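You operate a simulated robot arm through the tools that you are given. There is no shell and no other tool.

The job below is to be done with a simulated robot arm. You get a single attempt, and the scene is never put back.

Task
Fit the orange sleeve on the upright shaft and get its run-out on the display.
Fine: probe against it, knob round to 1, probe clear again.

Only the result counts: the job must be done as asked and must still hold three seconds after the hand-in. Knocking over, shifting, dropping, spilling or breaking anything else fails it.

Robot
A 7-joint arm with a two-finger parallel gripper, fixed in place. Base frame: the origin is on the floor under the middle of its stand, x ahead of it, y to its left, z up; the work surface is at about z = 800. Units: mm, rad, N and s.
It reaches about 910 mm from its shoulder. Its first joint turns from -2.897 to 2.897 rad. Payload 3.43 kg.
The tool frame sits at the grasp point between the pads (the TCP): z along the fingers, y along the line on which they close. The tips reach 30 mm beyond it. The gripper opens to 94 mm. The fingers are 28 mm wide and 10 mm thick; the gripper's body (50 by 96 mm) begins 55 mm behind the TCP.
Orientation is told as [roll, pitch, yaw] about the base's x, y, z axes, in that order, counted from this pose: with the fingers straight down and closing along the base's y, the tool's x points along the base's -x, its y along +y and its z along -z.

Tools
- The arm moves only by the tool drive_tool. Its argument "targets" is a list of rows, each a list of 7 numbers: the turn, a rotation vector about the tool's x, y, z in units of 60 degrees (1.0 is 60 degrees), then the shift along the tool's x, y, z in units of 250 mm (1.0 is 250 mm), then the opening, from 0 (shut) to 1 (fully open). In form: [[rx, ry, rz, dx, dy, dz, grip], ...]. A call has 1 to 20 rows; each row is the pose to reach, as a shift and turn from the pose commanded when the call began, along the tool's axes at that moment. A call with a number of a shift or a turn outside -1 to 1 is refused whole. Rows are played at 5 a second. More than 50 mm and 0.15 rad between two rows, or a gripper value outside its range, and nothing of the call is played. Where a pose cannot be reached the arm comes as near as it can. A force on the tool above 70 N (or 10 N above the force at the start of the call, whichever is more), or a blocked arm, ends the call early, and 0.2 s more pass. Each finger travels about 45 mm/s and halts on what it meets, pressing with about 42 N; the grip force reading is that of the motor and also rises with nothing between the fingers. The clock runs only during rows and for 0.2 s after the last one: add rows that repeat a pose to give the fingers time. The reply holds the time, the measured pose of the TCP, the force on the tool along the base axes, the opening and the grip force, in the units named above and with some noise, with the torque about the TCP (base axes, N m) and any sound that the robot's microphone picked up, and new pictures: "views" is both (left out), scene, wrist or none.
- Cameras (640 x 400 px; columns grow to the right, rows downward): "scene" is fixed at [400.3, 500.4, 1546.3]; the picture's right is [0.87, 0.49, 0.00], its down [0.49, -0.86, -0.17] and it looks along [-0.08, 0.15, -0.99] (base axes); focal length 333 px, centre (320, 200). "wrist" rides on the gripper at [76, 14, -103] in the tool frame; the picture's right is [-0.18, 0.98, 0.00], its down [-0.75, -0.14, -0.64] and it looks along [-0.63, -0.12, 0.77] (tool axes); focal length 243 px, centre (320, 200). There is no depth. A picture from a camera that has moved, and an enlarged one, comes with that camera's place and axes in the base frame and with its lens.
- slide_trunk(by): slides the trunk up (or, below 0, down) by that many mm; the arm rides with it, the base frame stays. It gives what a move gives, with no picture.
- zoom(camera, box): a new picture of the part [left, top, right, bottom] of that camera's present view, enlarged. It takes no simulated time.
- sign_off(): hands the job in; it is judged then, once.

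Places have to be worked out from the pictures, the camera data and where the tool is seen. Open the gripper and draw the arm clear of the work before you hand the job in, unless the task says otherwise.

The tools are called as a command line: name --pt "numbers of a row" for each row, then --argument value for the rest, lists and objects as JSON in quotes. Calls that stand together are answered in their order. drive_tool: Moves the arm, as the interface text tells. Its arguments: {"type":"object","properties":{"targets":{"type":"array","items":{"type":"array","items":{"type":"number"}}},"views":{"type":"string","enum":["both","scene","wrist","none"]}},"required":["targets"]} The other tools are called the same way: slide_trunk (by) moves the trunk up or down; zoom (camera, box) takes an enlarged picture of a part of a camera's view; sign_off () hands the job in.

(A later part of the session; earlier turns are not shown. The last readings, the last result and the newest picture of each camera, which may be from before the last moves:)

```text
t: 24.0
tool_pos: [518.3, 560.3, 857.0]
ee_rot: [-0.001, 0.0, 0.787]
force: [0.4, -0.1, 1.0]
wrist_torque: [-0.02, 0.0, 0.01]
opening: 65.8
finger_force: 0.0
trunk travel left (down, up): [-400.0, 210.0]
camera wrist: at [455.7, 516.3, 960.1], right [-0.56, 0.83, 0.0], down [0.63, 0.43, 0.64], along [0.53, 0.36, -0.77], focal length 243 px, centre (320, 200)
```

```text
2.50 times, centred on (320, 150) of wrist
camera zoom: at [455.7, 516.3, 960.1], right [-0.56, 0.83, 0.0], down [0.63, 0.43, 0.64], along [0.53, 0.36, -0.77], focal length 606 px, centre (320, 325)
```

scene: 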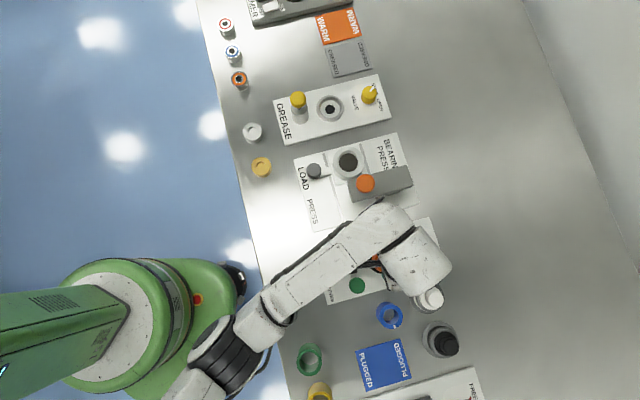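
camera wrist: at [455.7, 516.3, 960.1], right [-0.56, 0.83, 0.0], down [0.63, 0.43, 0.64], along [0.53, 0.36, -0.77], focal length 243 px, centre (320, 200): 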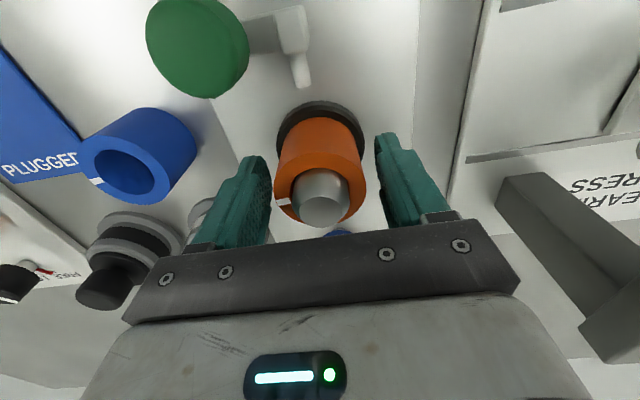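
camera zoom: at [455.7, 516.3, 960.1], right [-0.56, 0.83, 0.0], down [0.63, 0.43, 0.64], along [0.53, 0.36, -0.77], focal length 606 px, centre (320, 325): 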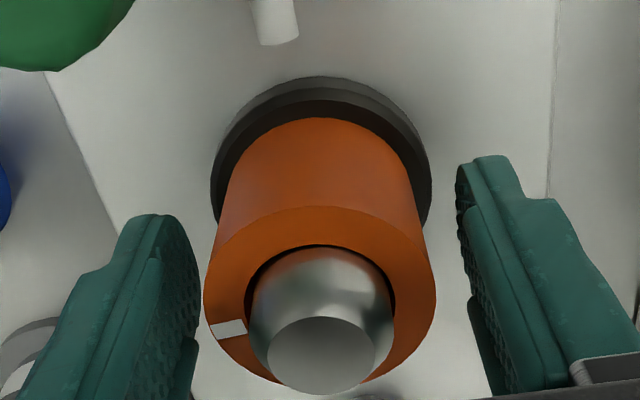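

The sleeve stays upright on the shaft after release. I'll retreat straight up and inspect it.

drive_tool --pt "0 0 0 0 0 -0.06 0.72" --pt "0 0 0 0 0 -0.14 0.72" --pt "0 0 0 0 0 -0.24 0.72" --pt "0 0 0 0 0 -0.36 0.72" --pt "0 0 0 0 0 -0.48 0.72" --pt "0 0 0 0 0 -0.48 0.72" --views "both"

zoom --camera "wrist" --box '[210, 0, 410, 200]'

zoom --camera "scene" --box '[300, 220, 460, 320]'

```text
t: 25.4
tool_pos: [520.4, 561.0, 978.2]
ee_rot: [0.001, 0.002, 0.785]
force: [-0.3, 0.1, 0.7]
wrist_torque: [-0.05, 0.01, -0.01]
opening: 67.7
finger_force: 0.0
trunk travel left (down, up): [-400.0, 210.0]
camera wrist: at [457.7, 517.6, 1080.4], right [-0.56, 0.83, 0.0], down [0.63, 0.43, 0.64], along [0.53, 0.36, -0.77], focal length 243 px, centre (320, 200)
```

scene: 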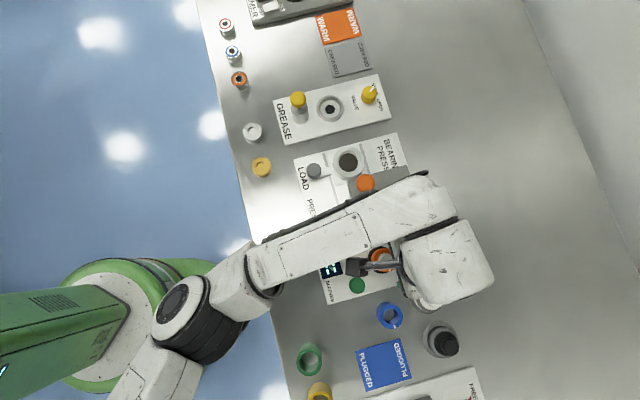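
wrist: 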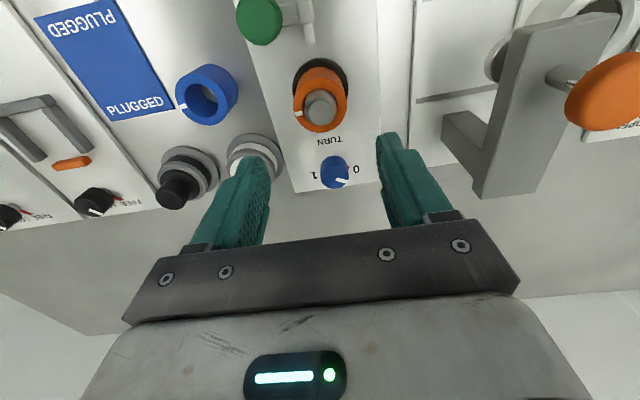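

```text
2.00 times, centred on (310, 100) of wrist
camera zoom: at [457.7, 517.6, 1080.4], right [-0.56, 0.83, 0.0], down [0.63, 0.43, 0.64], along [0.53, 0.36, -0.77], focal length 485 px, centre (340, 400)
```

zoom: 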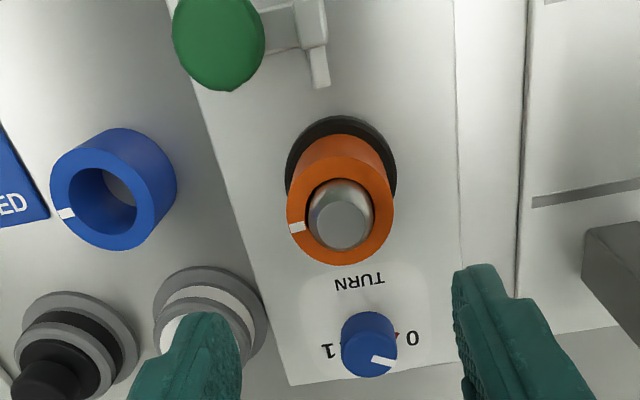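

```text
4.00 times, centred on (380, 270) of scene
camera zoom: at [400.3, 500.4, 1546.3], right [0.87, 0.49, 0.0], down [0.49, -0.86, -0.17], along [-0.08, 0.15, -0.99], focal length 1333 px, centre (80, -80)
```

zoom: 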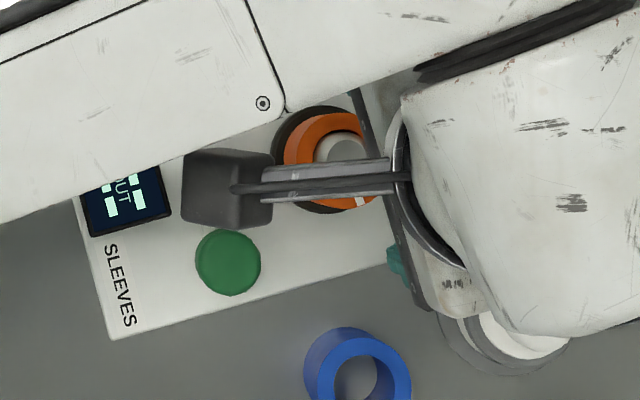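

The orange sleeve is on the shaft and sits down on the flange. Next I'll move over the green probe handle near (495, 488) to see the mechanism.

drive_tool --pt "0 0 0 0.141 -0.066 0.0 0.72" --pt "0 0 0 0.282 -0.133 0.0 0.72" --pt "0 0 0 0.282 -0.133 0.0 0.72" --pt "0 0 0 0.282 -0.133 0.0 0.72" --views "wrist"

zoom --camera "wrist" --box '[250, 30, 430, 180]'

zoom --camera "scene" --box '[300, 220, 460, 320]'

```text
t: 26.4
tool_pos: [494.6, 487.6, 978.2]
ee_rot: [0.0, -0.001, 0.787]
force: [-0.3, -0.1, -0.4]
wrist_torque: [0.01, -0.02, 0.0]
opening: 67.6
finger_force: 0.1
trunk travel left (down, up): [-400.0, 210.0]
camera wrist: at [431.0, 443.6, 1081.1], right [-0.56, 0.83, 0.0], down [0.63, 0.43, 0.64], along [0.53, 0.36, -0.77], focal length 243 px, centre (320, 200)
```

wrist: 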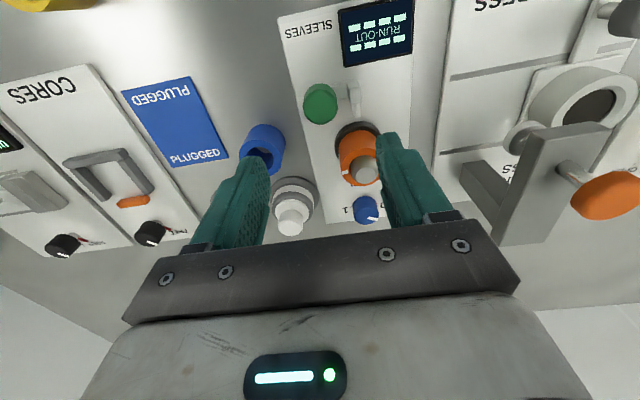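

```text
2.67 times, centred on (340, 105) of wrist
camera zoom: at [431.0, 443.6, 1081.1], right [-0.56, 0.83, 0.0], down [0.63, 0.43, 0.64], along [0.53, 0.36, -0.77], focal length 647 px, centre (267, 453)
```

zoom: 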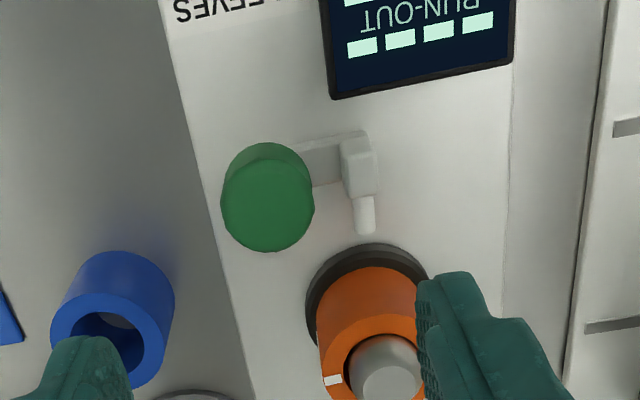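

```text
4.00 times, centred on (380, 270) of scene
camera zoom: at [400.3, 500.4, 1546.3], right [0.87, 0.49, 0.0], down [0.49, -0.86, -0.17], along [-0.08, 0.15, -0.99], focal length 1333 px, centre (80, -80)
```

zoom: 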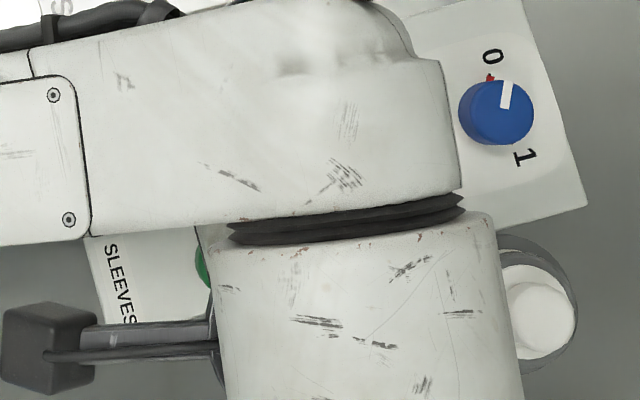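

The handle (≈32 mm across, top z ≈ 853, centre ≈ (495, 488)) and the tip block share a carriage. The tip is about 24 mm from the sleeve along the panel axis, so the carriage must slide. I'll turn the tool another 90° so the fingers close along that axis.

drive_tool --pt "0 0 -0.125 0 0 0 0.72" --pt "0 0 -0.25 0 0 0 0.72" --pt "0 0 -0.375 0 0 0 0.72" --pt "0 0 -0.5 0 0 0 0.72" --pt "0 0 -0.625 0 0 0 0.72" --pt "0 0 -0.75 0 0 0 0.72" --pt "0 0 -0.75 0 0 0 0.72" --views "both"

```text
t: 28.0
tool_pos: [493.6, 487.5, 978.0]
ee_rot: [0.001, 0.0, 1.574]
force: [0.0, -0.6, 0.6]
wrist_torque: [0.0, -0.02, -0.02]
opening: 67.5
finger_force: 0.1
trunk travel left (down, up): [-400.0, 210.0]
camera wrist: at [479.8, 411.0, 1080.4], right [-0.98, 0.18, 0.0], down [0.14, 0.75, 0.64], along [0.12, 0.63, -0.77], focal length 243 px, centre (320, 200)
```

scene: 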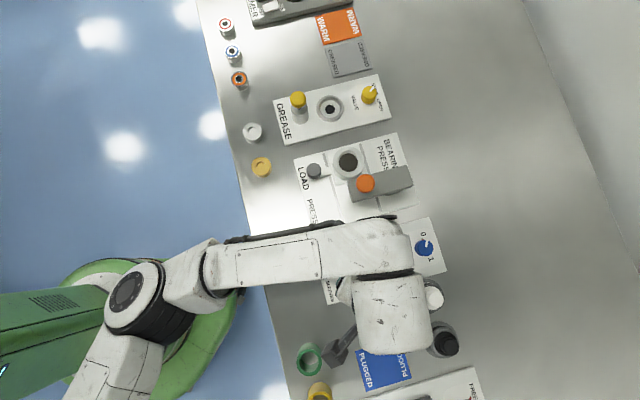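
wrist: 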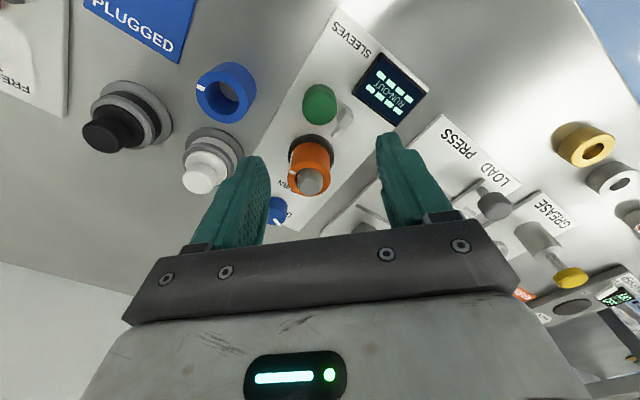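

The first 45° of the turn went fine. I'll do the second 45°.

drive_tool --pt "0 0 -0.125 0 0 0 0.72" --pt "0 0 -0.25 0 0 0 0.72" --pt "0 0 -0.375 0 0 0 0.72" --pt "0 0 -0.5 0 0 0 0.72" --pt "0 0 -0.625 0 0 0 0.72" --pt "0 0 -0.75 0 0 0 0.72" --pt "0 0 -0.75 0 0 0 0.72" --views "both"

zoom --camera "wrist" --box '[240, 40, 420, 190]'

```text
t: 29.6
tool_pos: [491.9, 486.8, 977.3]
ee_rot: [0.0, 0.0, 2.358]
force: [0.7, -0.8, -0.5]
wrist_torque: [-0.01, -0.06, 0.03]
opening: 67.4
finger_force: 0.0
trunk travel left (down, up): [-400.0, 210.0]
camera wrist: at [537.3, 422.9, 1079.7], right [-0.82, -0.57, 0.0], down [-0.43, 0.63, 0.64], along [-0.36, 0.53, -0.77], focal length 243 px, centre (320, 200)
```

scene: 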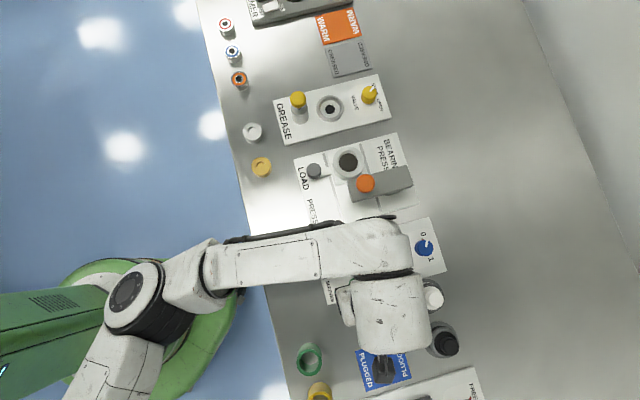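
wrist: 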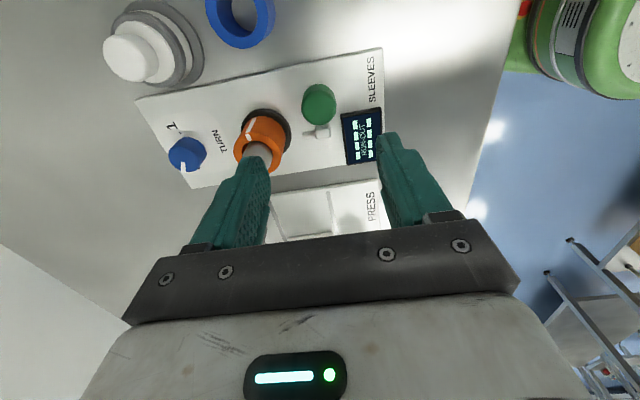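

```text
2.67 times, centred on (330, 115) of wrist
camera zoom: at [537.3, 422.9, 1079.7], right [-0.82, -0.57, 0.0], down [-0.43, 0.63, 0.64], along [-0.36, 0.53, -0.77], focal length 647 px, centre (293, 427)
```

zoom: 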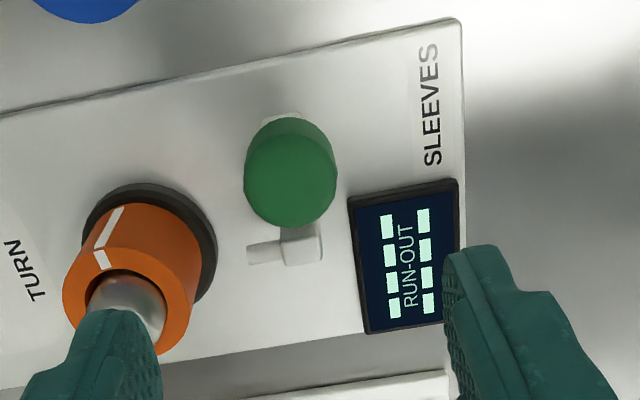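

The handle's cap spans about z 832–853 and is centred near (494, 488). I'll move above it, offset 5 mm away from the sleeve side, with the opening reduced to 56 mm.

drive_tool --pt "0 0 0 0.017 -0.006 0.06 0.6" --pt "0 0 0 0.017 -0.006 0.14 0.6" --pt "0 0 0 0.017 -0.006 0.22 0.6" --pt "0 0 0 0.017 -0.006 0.3 0.6" --pt "0 0 0 0.017 -0.006 0.3 0.6" --views "wrist"

zoom --camera "wrist" --box '[230, 50, 410, 200]'

```text
t: 30.8
tool_pos: [495.0, 483.0, 903.8]
ee_rot: [0.001, 0.0, 2.357]
force: [0.0, -1.0, 0.7]
wrist_torque: [0.0, 0.03, -0.03]
opening: 56.2
finger_force: 0.0
trunk travel left (down, up): [-400.0, 210.0]
camera wrist: at [540.9, 419.6, 1006.0], right [-0.83, -0.56, 0.0], down [-0.43, 0.63, 0.64], along [-0.36, 0.53, -0.77], focal length 243 px, centre (320, 200)
```

wrist: 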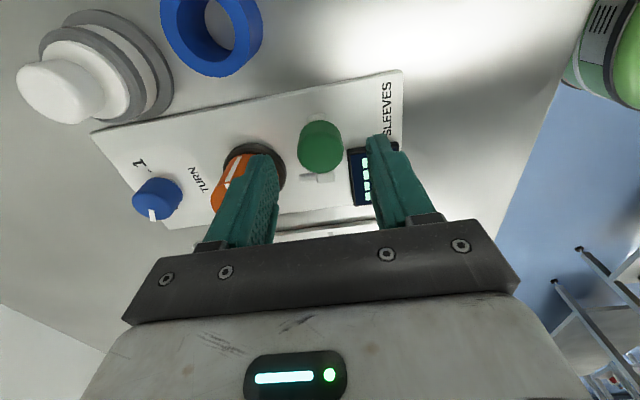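

```text
2.67 times, centred on (320, 125) of wrist
camera zoom: at [540.9, 419.6, 1006.0], right [-0.83, -0.56, 0.0], down [-0.43, 0.63, 0.64], along [-0.36, 0.53, -0.77], focal length 647 px, centre (320, 400)
```

zoom: 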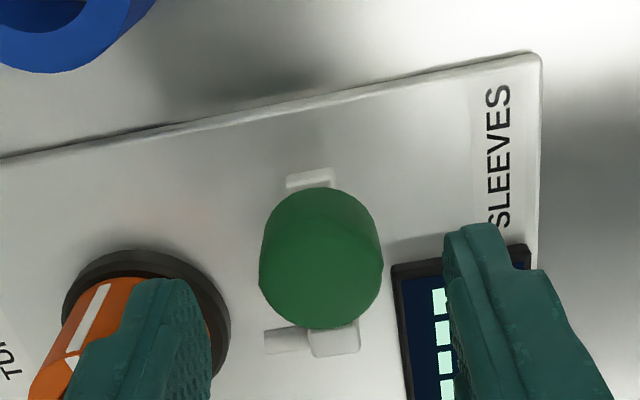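

The handle is centred between the open fingers. I'll lower to z ≈ 865 so that the tips sit beside the cap, above the carriage bar.

drive_tool --pt "0 0 0 0 0 0.04 0.6" --pt "0 0 0 0 0 0.08 0.6" --pt "0 0 0 0 0 0.12 0.6" --pt "0 0 0 0 0 0.152 0.6" --pt "0 0 0 0 0 0.152 0.6" --views "wrist"

zoom --camera "wrist" --box '[230, 60, 410, 210]'

```text
t: 32.0
tool_pos: [495.8, 484.8, 863.7]
ee_rot: [0.0, 0.0, 2.356]
force: [0.4, -0.3, -0.3]
wrist_torque: [-0.03, -0.02, 0.02]
opening: 56.4
finger_force: 0.1
trunk travel left (down, up): [-400.0, 210.0]
camera wrist: at [540.8, 419.6, 966.2], right [-0.83, -0.56, 0.0], down [-0.43, 0.63, 0.64], along [-0.36, 0.53, -0.77], focal length 243 px, centre (320, 200)
```

wrist: 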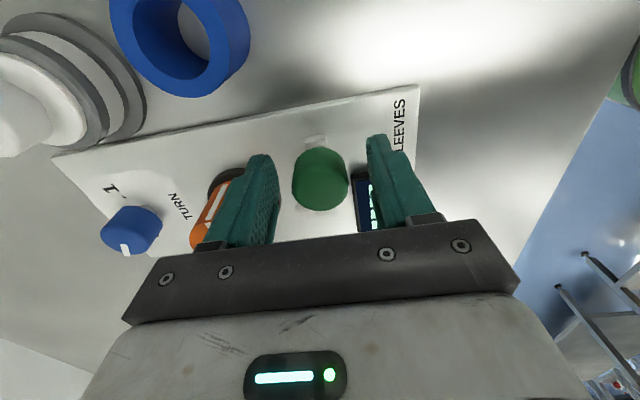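

```text
2.67 times, centred on (320, 135) of wrist
camera zoom: at [540.8, 419.6, 966.2], right [-0.83, -0.56, 0.0], down [-0.43, 0.63, 0.64], along [-0.36, 0.53, -0.77], focal length 647 px, centre (320, 373)
```

zoom: 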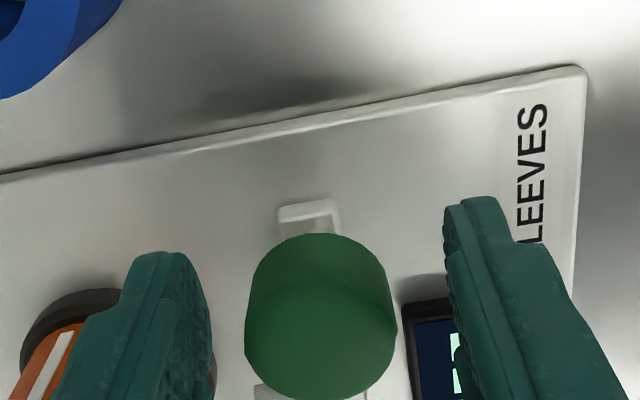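

The cap is centred between the fingers. I'll close the gripper on it.

drive_tool --pt "0 0 0 0 0 0 0.5" --pt "0 0 0 0 0 0 0.4" --pt "0 0 0 0 0 0 0.3" --pt "0 0 0 0 0 0 0.25" --pt "0 0 0 0 0 0 0.25" --pt "0 0 0 0 0 0 0.25" --views "wrist"

zoom --camera "wrist" --box '[230, 60, 410, 210]'

```text
t: 33.4
tool_pos: [495.7, 484.0, 862.7]
ee_rot: [0.0, 0.002, 2.354]
force: [10.7, 10.8, -1.0]
wrist_torque: [0.16, -0.05, -0.12]
opening: 32.9
finger_force: 45.3
trunk travel left (down, up): [-400.0, 210.0]
camera wrist: at [541.3, 420.0, 966.3], right [-0.83, -0.56, 0.0], down [-0.43, 0.63, 0.64], along [-0.36, 0.53, -0.77], focal length 243 px, centre (320, 200)
```

wrist: 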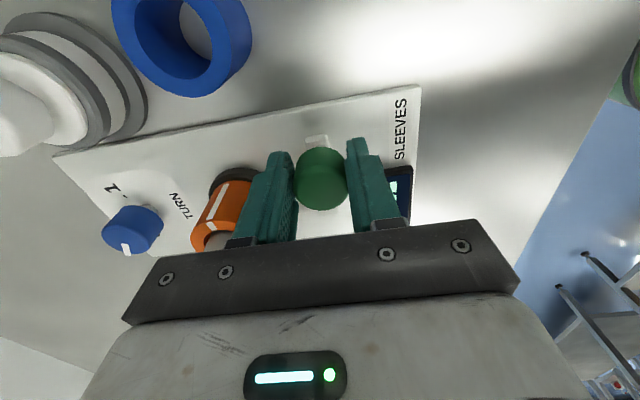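

```text
2.67 times, centred on (320, 135) of wrist
camera zoom: at [541.3, 420.0, 966.3], right [-0.83, -0.56, 0.0], down [-0.43, 0.63, 0.64], along [-0.36, 0.53, -0.77], focal length 647 px, centre (320, 373)
```

zoom: 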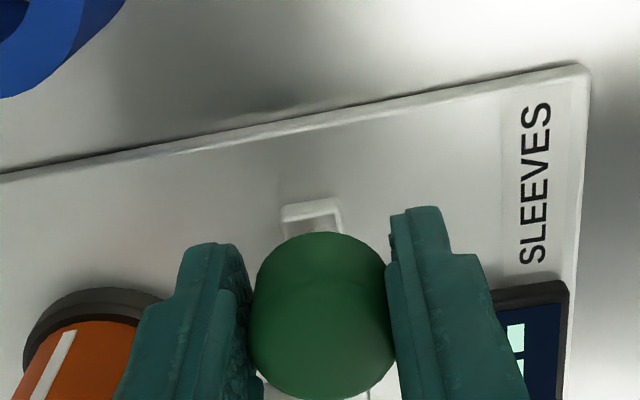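

The cap is gripped at 32.9 mm, with a small sideways reaction. I'll push a few millimetres toward the shaft and check that the carriage slides.

drive_tool --pt "0 0 0 0 -0.008 0 0.25" --pt "0 0 0 0 -0.016 0 0.25" --pt "0 0 0 0 -0.024 0 0.25" --pt "0 0 0 0 -0.024 0 0.25" --views "wrist"

zoom --camera "wrist" --box '[190, 60, 430, 260]'

zoom --camera "scene" --box '[300, 220, 460, 320]'

```text
t: 34.4
tool_pos: [499.9, 489.2, 863.5]
ee_rot: [0.001, 0.003, 2.356]
force: [-1.2, 0.6, -11.4]
wrist_torque: [-0.76, -0.45, -0.01]
opening: 32.8
finger_force: 45.0
trunk travel left (down, up): [-400.0, 210.0]
camera wrist: at [545.7, 424.8, 966.5], right [-0.83, -0.56, 0.0], down [-0.43, 0.63, 0.64], along [-0.36, 0.53, -0.77], focal length 243 px, centre (320, 200)
```

wrist: 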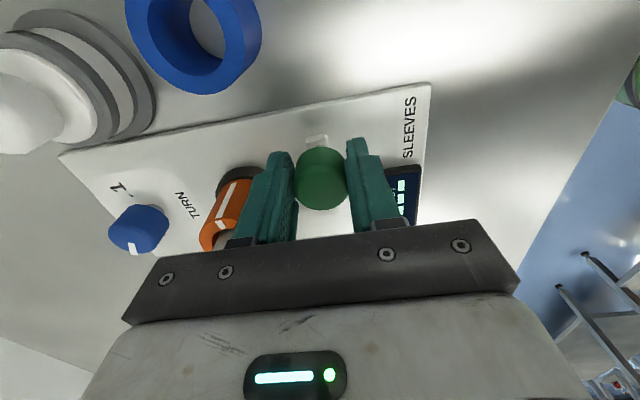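

```text
2.00 times, centred on (310, 160) of wrist
camera zoom: at [545.7, 424.8, 966.5], right [-0.83, -0.56, 0.0], down [-0.43, 0.63, 0.64], along [-0.36, 0.53, -0.77], focal length 485 px, centre (340, 280)
```

zoom: 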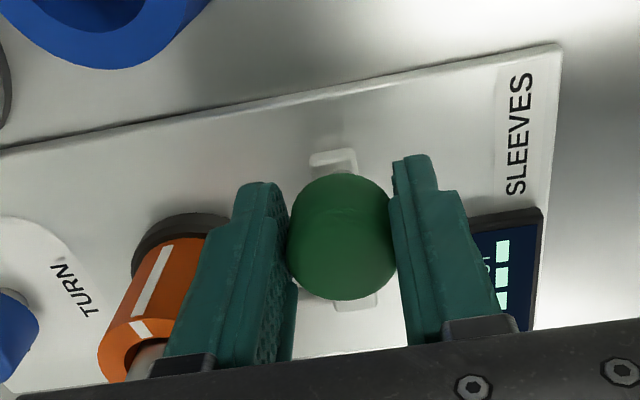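

```text
4.00 times, centred on (380, 270) of scene
camera zoom: at [400.3, 500.4, 1546.3], right [0.87, 0.49, 0.0], down [0.49, -0.86, -0.17], along [-0.08, 0.15, -0.99], focal length 1333 px, centre (80, -80)
```

zoom: 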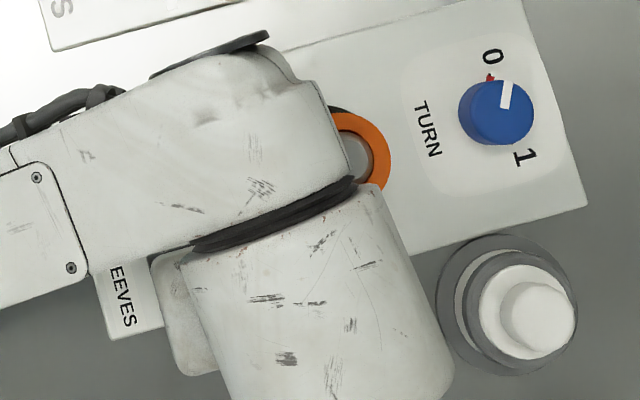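

The carriage slid about 6.5 mm with little resistance, so the sliding direction is right. I'll push another 10 mm.

drive_tool --pt "0 0 0 0 -0.008 0 0.25" --pt "0 0 0 0 -0.016 0 0.25" --pt "0 0 0 0 -0.024 0 0.25" --pt "0 0 0 0 -0.032 0 0.25" --pt "0 0 0 0 -0.04 0 0.25" --pt "0 0 0 0 -0.04 0 0.25" --views "wrist"

zoom --camera "wrist" --box '[190, 60, 430, 260]'

```text
t: 35.8
tool_pos: [507.6, 495.6, 864.2]
ee_rot: [0.002, 0.001, 2.354]
force: [-0.8, -1.5, -23.2]
wrist_torque: [-0.01, 0.05, 0.0]
opening: 33.0
finger_force: 44.8
trunk travel left (down, up): [-400.0, 210.0]
camera wrist: at [552.9, 432.1, 966.5], right [-0.83, -0.56, 0.0], down [-0.43, 0.63, 0.64], along [-0.36, 0.53, -0.77], focal length 243 px, centre (320, 200)
```

wrist: 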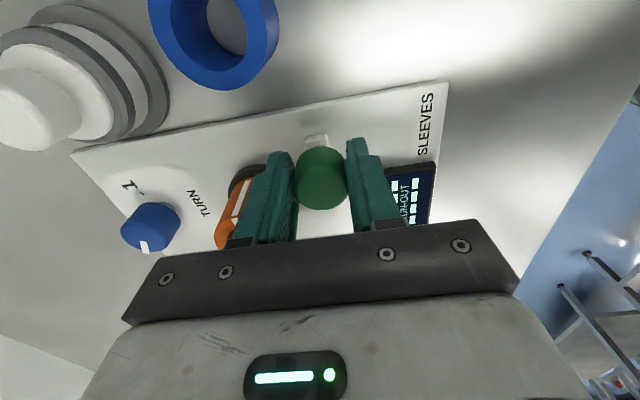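

```text
2.00 times, centred on (310, 160) of wrist
camera zoom: at [552.9, 432.1, 966.5], right [-0.83, -0.56, 0.0], down [-0.43, 0.63, 0.64], along [-0.36, 0.53, -0.77], focal length 485 px, centre (340, 280)
```

zoom: 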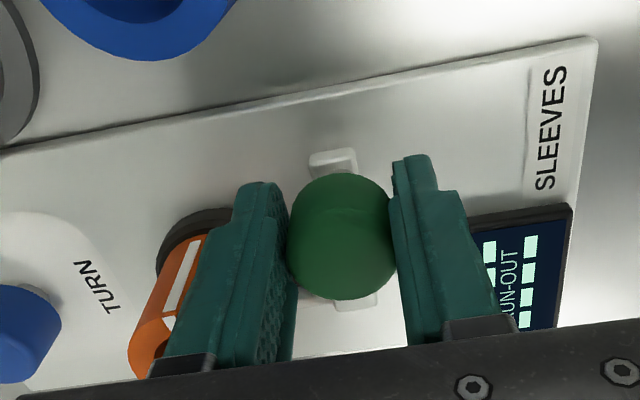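

The carriage has moved about 17 mm in total, with only a vertical pull of 23 N from tracking drift. I'll ease down 1 mm and advance another 4 mm slowly.

drive_tool --pt "0 0 0 0 0 0.004 0.25" --pt "0 0 0 0 -0.004 0.004 0.25" --pt "0 0 0 0 -0.008 0.004 0.25" --pt "0 0 0 0 -0.012 0.004 0.25" --pt "0 0 0 0 -0.016 0.004 0.25" --pt "0 0 0 0 -0.016 0.004 0.25" --views "wrist"

zoom --camera "scene" --box '[300, 220, 460, 320]'

```text
t: 37.2
tool_pos: [509.1, 499.4, 863.8]
ee_rot: [0.003, 0.003, 2.354]
force: [-5.4, -16.8, -5.5]
wrist_torque: [-0.19, -0.12, 0.23]
opening: 31.9
finger_force: 44.5
trunk travel left (down, up): [-400.0, 210.0]
camera wrist: at [554.5, 435.6, 967.1], right [-0.83, -0.56, 0.0], down [-0.43, 0.63, 0.64], along [-0.36, 0.53, -0.77], focal length 243 px, centre (320, 200)
```

wrist: 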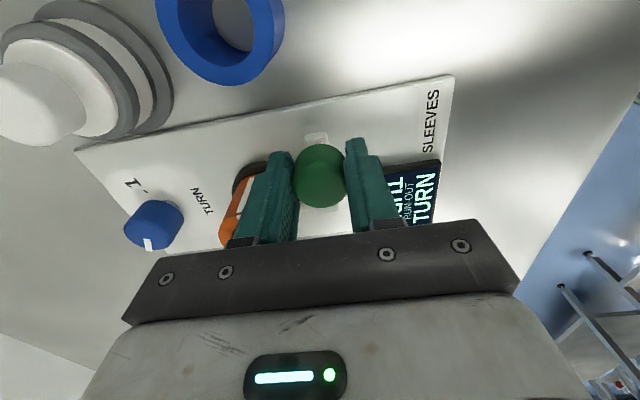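

```text
4.00 times, centred on (380, 270) of scene
camera zoom: at [400.3, 500.4, 1546.3], right [0.87, 0.49, 0.0], down [0.49, -0.86, -0.17], along [-0.08, 0.15, -0.99], focal length 1333 px, centre (80, -80)
```

zoom: 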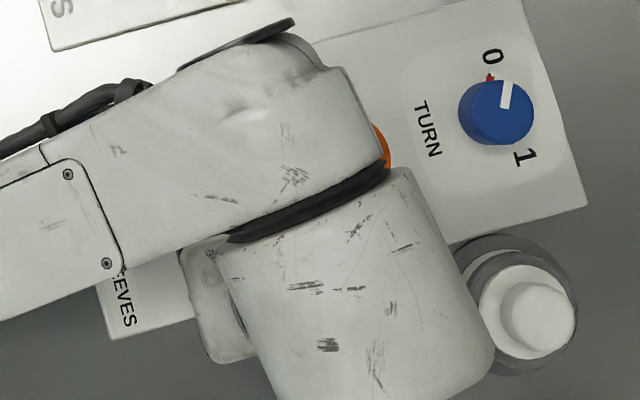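

A sideways reaction of about 16 N appeared and the display has changed; I'll zoom in to read it.

zoom --camera "wrist" --box '[370, 140, 460, 240]'

zoom --camera "wrist" --box '[200, 120, 400, 260]'

```text
4.00 times, centred on (415, 190) of wrist
camera zoom: at [554.5, 435.6, 967.1], right [-0.83, -0.56, 0.0], down [-0.43, 0.63, 0.64], along [-0.36, 0.53, -0.77], focal length 970 px, centre (-60, 240)
```

zoom: 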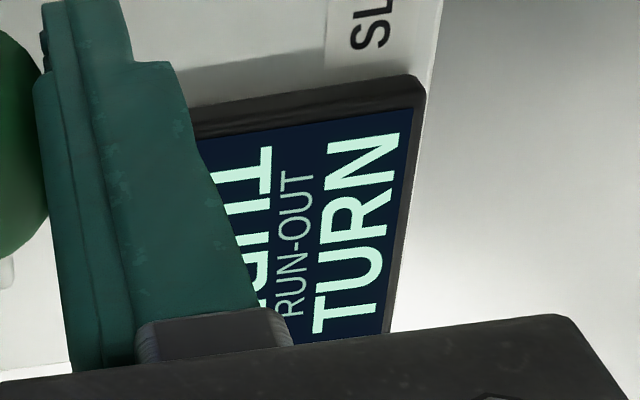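

```text
2.86 times, centred on (300, 190) of wrist
camera zoom: at [554.5, 435.6, 967.1], right [-0.83, -0.56, 0.0], down [-0.43, 0.63, 0.64], along [-0.36, 0.53, -0.77], focal length 693 px, centre (377, 229)
```

zoom: 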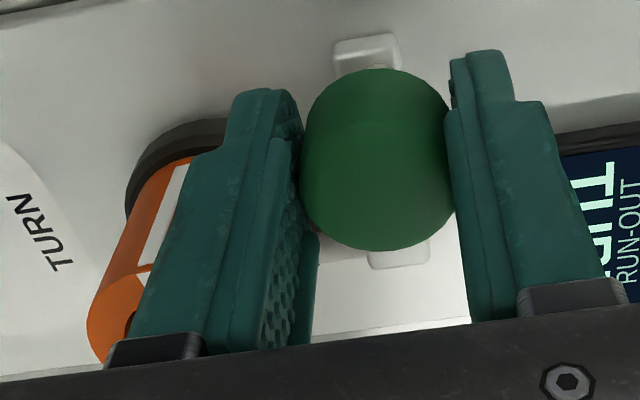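

The display now reads "TURN", so the probe is against the sleeve. I'll open the fingers just enough to free the handle without disturbing it (44 mm).

drive_tool --pt "0 0 0 0 0 0 0.38" --pt "0 0 0 0 0 0 0.42" --pt "0 0 0 0 0 0 0.46" --pt "0 0 0 0 0 0 0.46" --views "wrist"

zoom --camera "wrist" --box '[190, 60, 470, 260]'

```text
t: 38.2
tool_pos: [510.0, 500.8, 864.6]
ee_rot: [0.001, 0.001, 2.357]
force: [0.4, -0.5, 0.6]
wrist_torque: [-0.01, -0.02, 0.01]
opening: 42.9
finger_force: 0.0
trunk travel left (down, up): [-400.0, 210.0]
camera wrist: at [554.8, 436.4, 966.7], right [-0.83, -0.56, 0.0], down [-0.43, 0.63, 0.64], along [-0.36, 0.53, -0.77], focal length 243 px, centre (320, 200)
```

wrist: 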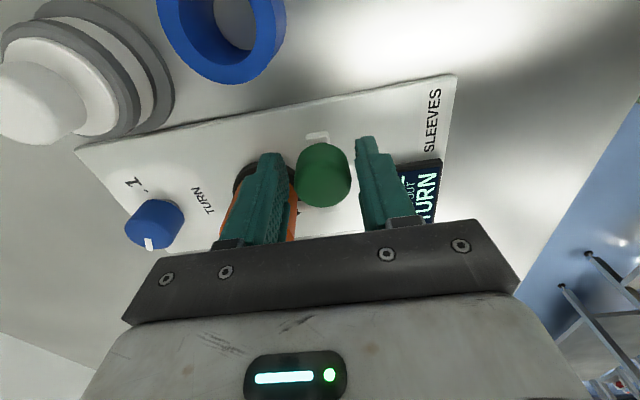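

```text
2.00 times, centred on (330, 160) of wrist
camera zoom: at [554.8, 436.4, 966.7], right [-0.83, -0.56, 0.0], down [-0.43, 0.63, 0.64], along [-0.36, 0.53, -0.77], focal length 485 px, centre (300, 280)
```

zoom: 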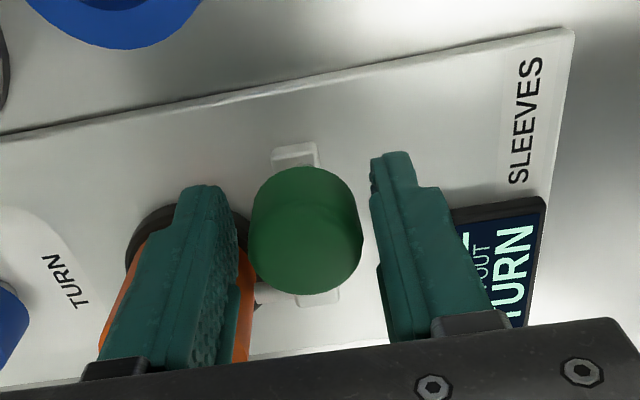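

The display still shows TURN with the handle free. I'll lift straight up clear of the handle.

drive_tool --pt "0 0 0 0 0 -0.05 0.46" --pt "0 0 0 0 0 -0.13 0.46" --pt "0 0 0 0 0 -0.24 0.5" --pt "0 0 0 0 0 -0.36 0.55" --pt "0 0 0 0 0 -0.42 0.6" --pt "0 0 0 0 0 -0.42 0.6" --views "wrist"

zoom --camera "wrist" --box '[120, 40, 440, 240]'

```text
t: 39.6
tool_pos: [512.4, 498.5, 969.2]
ee_rot: [0.0, 0.0, 2.356]
force: [0.0, 0.0, -0.3]
wrist_torque: [0.0, -0.02, 0.02]
opening: 56.6
finger_force: 0.0
trunk travel left (down, up): [-400.0, 210.0]
camera wrist: at [555.9, 435.1, 1071.8], right [-0.83, -0.56, 0.0], down [-0.43, 0.63, 0.64], along [-0.36, 0.53, -0.77], focal length 243 px, centre (320, 200)
```

wrist: 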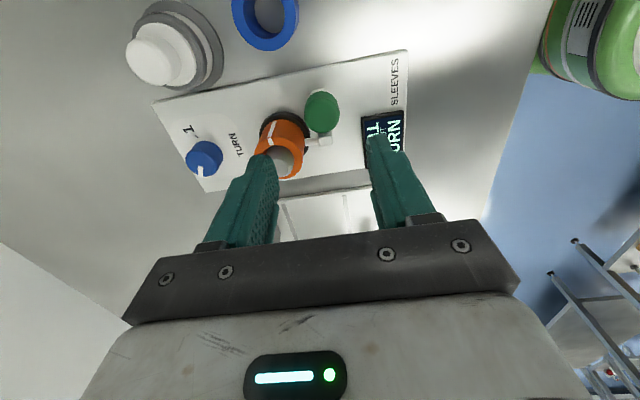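

```text
2.00 times, centred on (280, 140) of wrist
camera zoom: at [555.9, 435.1, 1071.8], right [-0.83, -0.56, 0.0], down [-0.43, 0.63, 0.64], along [-0.36, 0.53, -0.77], focal length 485 px, centre (400, 320)
```

zoom: 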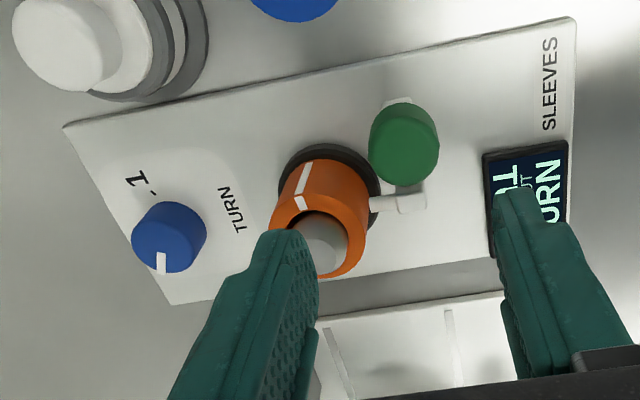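

The probe tip touches the sleeve and the display stays on TURN. I'll move at this height over the blue knob near (585.5, 627.5).

drive_tool --pt "0 0 0 -0.039 -0.143 0 0.6" --pt "0 0 0 -0.078 -0.286 0 0.6" --pt "0 0 0 -0.118 -0.429 0 0.6" --pt "0 0 0 -0.157 -0.572 0 0.6" --pt "0 0 0 -0.157 -0.572 0 0.6" --pt "0 0 0 -0.157 -0.572 0 0.6" --views "both"

zoom --camera "wrist" --box '[240, 40, 420, 190]'

```text
t: 41.0
tool_pos: [582.9, 627.1, 969.8]
ee_rot: [0.0, 0.001, 2.355]
force: [-0.3, 0.4, 0.5]
wrist_torque: [0.0, 0.03, -0.02]
opening: 56.3
finger_force: 0.0
trunk travel left (down, up): [-400.0, 210.0]
camera wrist: at [627.9, 563.0, 1072.3], right [-0.83, -0.56, 0.0], down [-0.43, 0.63, 0.64], along [-0.36, 0.53, -0.77], focal length 243 px, centre (320, 200)
```

scene: 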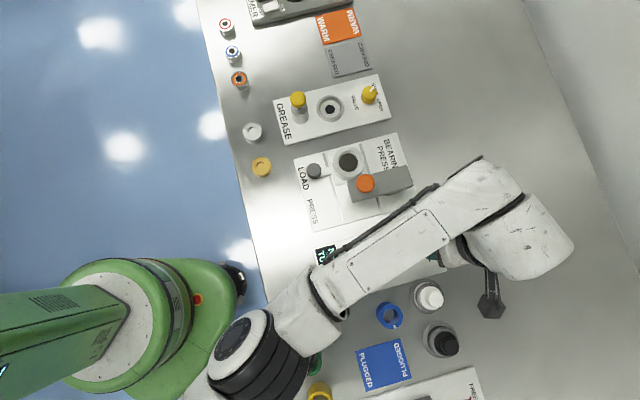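
wrist: 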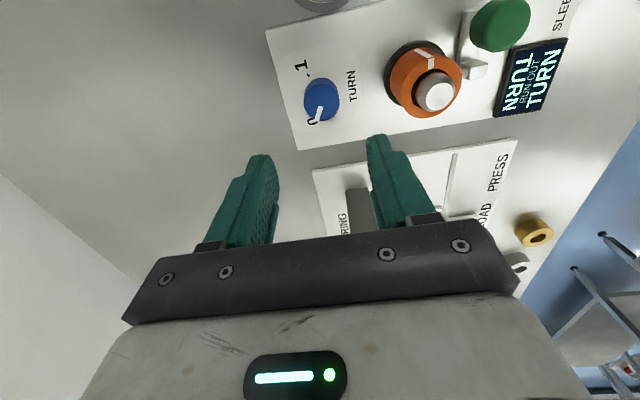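

```text
2.67 times, centred on (330, 115) of wrist
camera zoom: at [627.9, 563.0, 1072.3], right [-0.83, -0.56, 0.0], down [-0.43, 0.63, 0.64], along [-0.36, 0.53, -0.77], focal length 647 px, centre (293, 427)
```

zoom: 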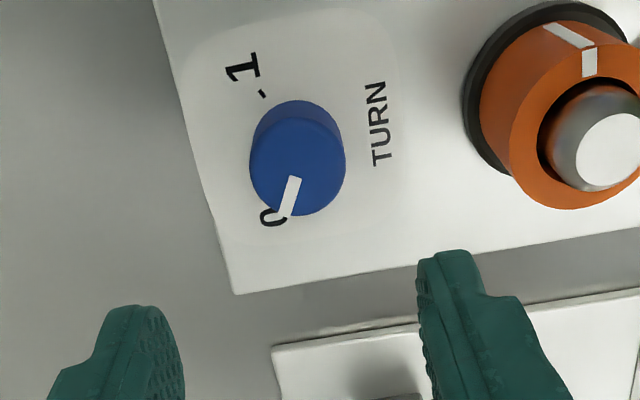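

The knob is reachable; it spans about z 808–832 at about (583, 626), with its pointer at 0. It must turn clockwise about 135° to reach 1. I'll make a small centring correction and lower toward it.

drive_tool --pt "0 0 0 -0.003 0.005 0.08 0.6" --pt "0 0 0 -0.003 0.005 0.18 0.6" --pt "0 0 0 -0.003 0.005 0.28 0.6" --pt "0 0 0 -0.003 0.005 0.36 0.6" --pt "0 0 0 -0.003 0.005 0.4 0.6" --pt "0 0 0 -0.003 0.005 0.4 0.6" --views "both"

zoom --camera "wrist" --box '[220, 40, 420, 210]'

```text
t: 42.4
tool_pos: [582.3, 626.4, 868.4]
ee_rot: [0.001, -0.001, 2.356]
force: [-0.2, -0.4, -0.4]
wrist_torque: [0.0, 0.06, 0.0]
opening: 56.3
finger_force: 0.0
trunk travel left (down, up): [-400.0, 210.0]
camera wrist: at [627.1, 562.6, 971.0], right [-0.83, -0.56, 0.0], down [-0.43, 0.63, 0.64], along [-0.36, 0.53, -0.77], focal length 243 px, centre (320, 200)
```

scene: 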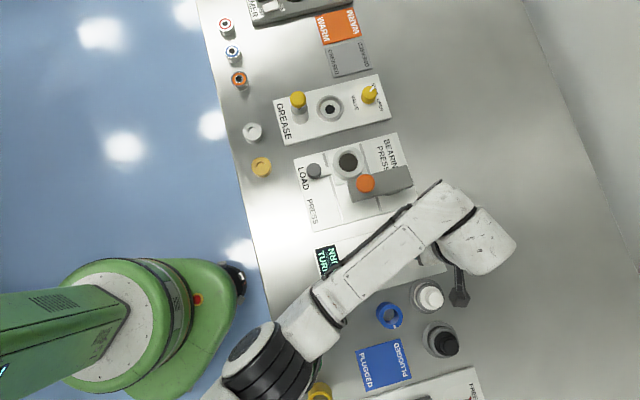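
wrist: 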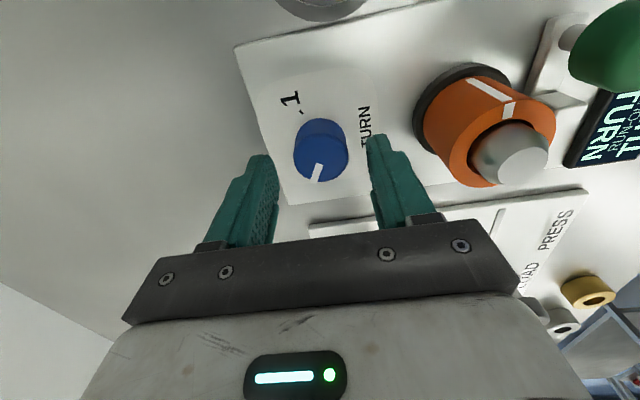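

```text
2.35 times, centred on (320, 125) of wrist
camera zoom: at [627.1, 562.6, 971.0], right [-0.83, -0.56, 0.0], down [-0.43, 0.63, 0.64], along [-0.36, 0.53, -0.77], focal length 571 px, centre (320, 376)
```

zoom: 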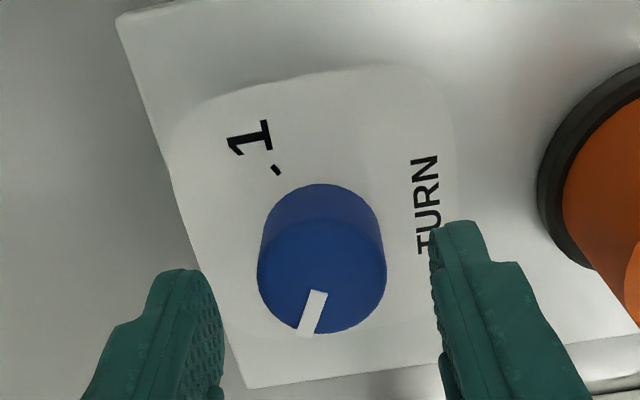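

The knob sits well between the fingers. I'll lower to z ≈ 846 so the tips are just above the panel beside the knob.

drive_tool --pt "0 0 0 -0.005 0.001 0.03 0.6" --pt "0 0 0 -0.005 0.001 0.06 0.6" --pt "0 0 0 -0.005 0.001 0.088 0.6" --pt "0 0 0 -0.005 0.001 0.088 0.6" --pt "0 0 0 -0.005 0.001 0.088 0.6" --views "wrist"

zoom --camera "wrist" --box '[220, 40, 420, 240]'

```text
t: 43.6
tool_pos: [581.1, 628.2, 846.3]
ee_rot: [0.0, 0.0, 2.356]
force: [-0.2, 0.7, -0.5]
wrist_torque: [0.01, 0.01, 0.02]
opening: 56.5
finger_force: 0.2
trunk travel left (down, up): [-400.0, 210.0]
camera wrist: at [626.1, 564.2, 949.4], right [-0.83, -0.56, 0.0], down [-0.43, 0.63, 0.64], along [-0.36, 0.53, -0.77], focal length 243 px, centre (320, 200)
```

wrist: 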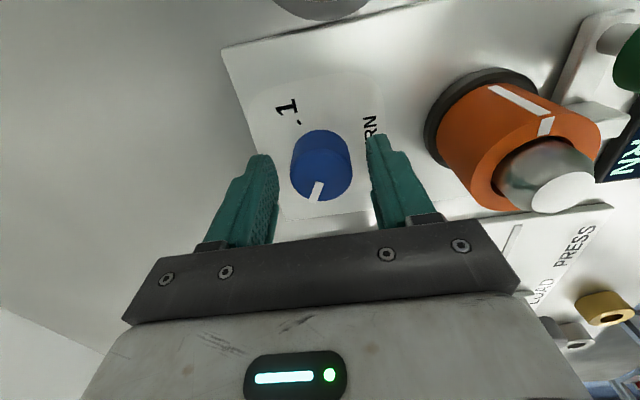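

```text
2.00 times, centred on (320, 140) of wrist
camera zoom: at [626.1, 564.2, 949.4], right [-0.83, -0.56, 0.0], down [-0.43, 0.63, 0.64], along [-0.36, 0.53, -0.77], focal length 485 px, centre (320, 320)
```

zoom: 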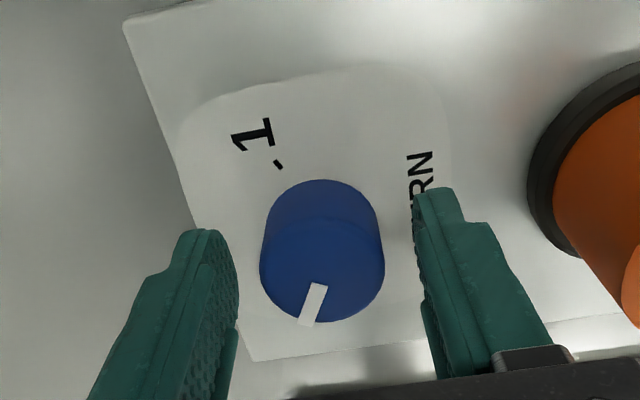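

The knob is centred between the pads. I'll close on it.

drive_tool --pt "0 0 0 0 0 0 0.5" --pt "0 0 0 0 0 0 0.4" --pt "0 0 0 0 0 0 0.3" --pt "0 0 0 0 0 0 0.25" --pt "0 0 0 0 0 0 0.25" --pt "0 0 0 0 0 0 0.25" --views "wrist"

zoom --camera "wrist" --box '[220, 40, 420, 240]'

```text
t: 45.0
tool_pos: [579.9, 628.2, 846.6]
ee_rot: [0.002, -0.001, 2.356]
force: [-11.9, -14.8, 4.0]
wrist_torque: [-0.15, -0.01, -0.19]
opening: 34.2
finger_force: 44.9
trunk travel left (down, up): [-400.0, 210.0]
camera wrist: at [625.4, 563.6, 949.6], right [-0.83, -0.56, 0.0], down [-0.43, 0.63, 0.64], along [-0.36, 0.53, -0.77], focal length 243 px, centre (320, 200)
```

wrist: 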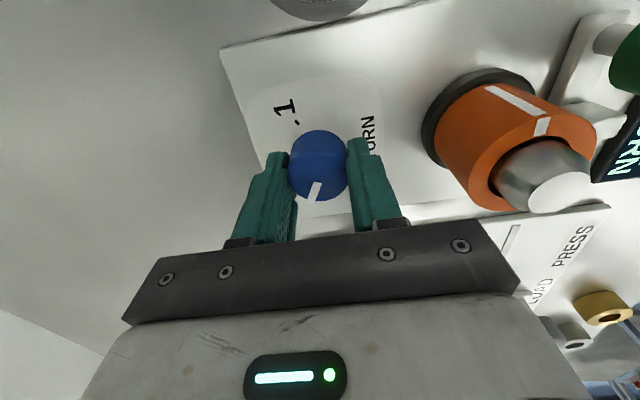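

```text
2.00 times, centred on (320, 140) of wrist
camera zoom: at [625.4, 563.6, 949.6], right [-0.83, -0.56, 0.0], down [-0.43, 0.63, 0.64], along [-0.36, 0.53, -0.77], focal length 485 px, centre (320, 320)
```

zoom: 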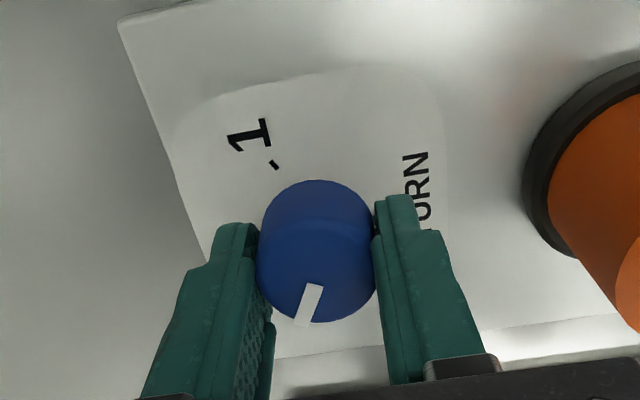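

The knob is held at 34.2 mm with a 19 N side force, so the tool is about 0.9 mm off along the panel axis. I'll correct that and turn the first 30° clockwise.

drive_tool --pt "0 0 0 0 0.0036 0 0.25" --pt "0 0 0.1 0 0.0036 0 0.25" --pt "0 0 0.2 0 0.0036 0 0.25" --pt "0 0 0.3 0 0.0036 0 0.25" --pt "0 0 0.4 0 0.0036 0 0.25" --pt "0 0 0.5 0 0.0036 0 0.25" --pt "0 0 0.5 0 0.0036 0 0.25" --views "wrist"

zoom --camera "wrist" --box '[220, 40, 420, 240]'

```text
t: 46.6
tool_pos: [581.5, 627.0, 846.4]
ee_rot: [-0.001, -0.003, 1.828]
force: [18.1, 15.5, -6.6]
wrist_torque: [0.13, 0.27, 0.05]
opening: 34.1
finger_force: 45.0
trunk travel left (down, up): [-400.0, 210.0]
camera wrist: at [588.6, 550.4, 949.4], right [-1.0, -0.07, 0.0], down [-0.06, 0.76, 0.65], along [-0.05, 0.64, -0.76], focal length 243 px, centre (320, 200)
```

wrist: 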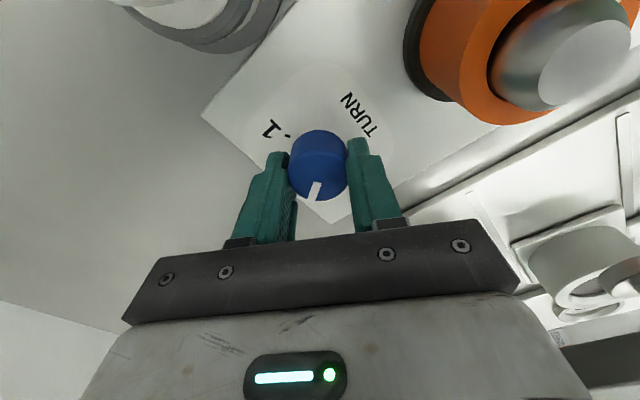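

```text
2.00 times, centred on (320, 140) of wrist
camera zoom: at [588.6, 550.4, 949.4], right [-1.0, -0.07, 0.0], down [-0.06, 0.76, 0.65], along [-0.05, 0.64, -0.76], focal length 485 px, centre (320, 320)
```

zoom: 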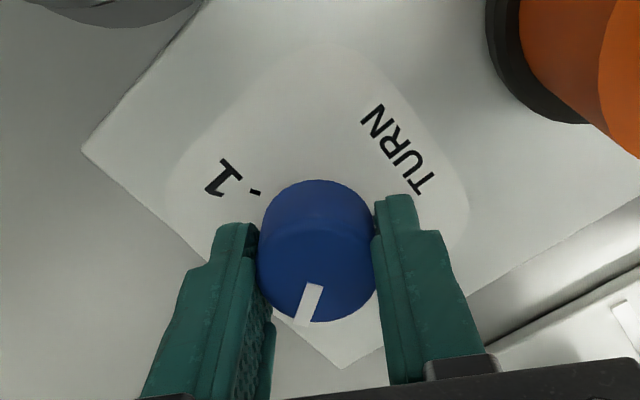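

The knob turns with the gripper (pointer fixed relative to the fingers). I'll compensate the ~24 N side force with a small shift and turn another 45°.

drive_tool --pt "0 0 0 -0.0016 -0.0028 0 0.25" --pt "0 0 0.12 -0.0016 -0.0028 0 0.25" --pt "0 0 0.24 -0.0016 -0.0028 0 0.25" --pt "0 0 0.36 -0.0016 -0.0028 0 0.25" --pt "0 0 0.48 -0.0016 -0.0028 0 0.25" --pt "0 0 0.6 -0.0016 -0.0028 0 0.25" --pt "0 0 0.75 -0.0016 -0.0028 0 0.25" --pt "0 0 0.75 -0.0016 -0.0028 0 0.25" --views "wrist"

zoom --camera "wrist" --box '[220, 40, 420, 240]'

```text
refused: row 7 steps farther than a row can; nothing moved
```

```text
2.00 times, centred on (320, 140) of wrist
camera zoom: at [588.6, 550.4, 949.4], right [-1.0, -0.07, 0.0], down [-0.06, 0.76, 0.65], along [-0.05, 0.64, -0.76], focal length 485 px, centre (320, 320)
```

zoom: 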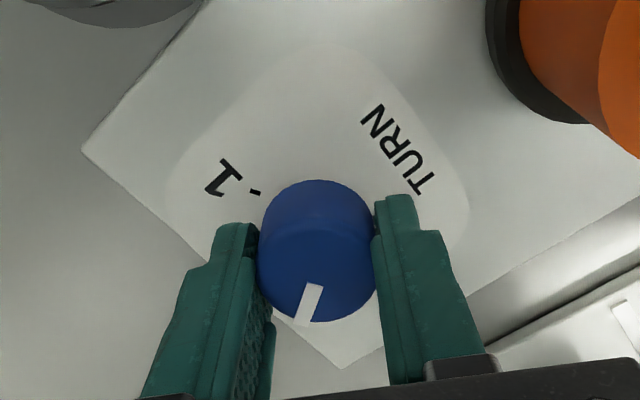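

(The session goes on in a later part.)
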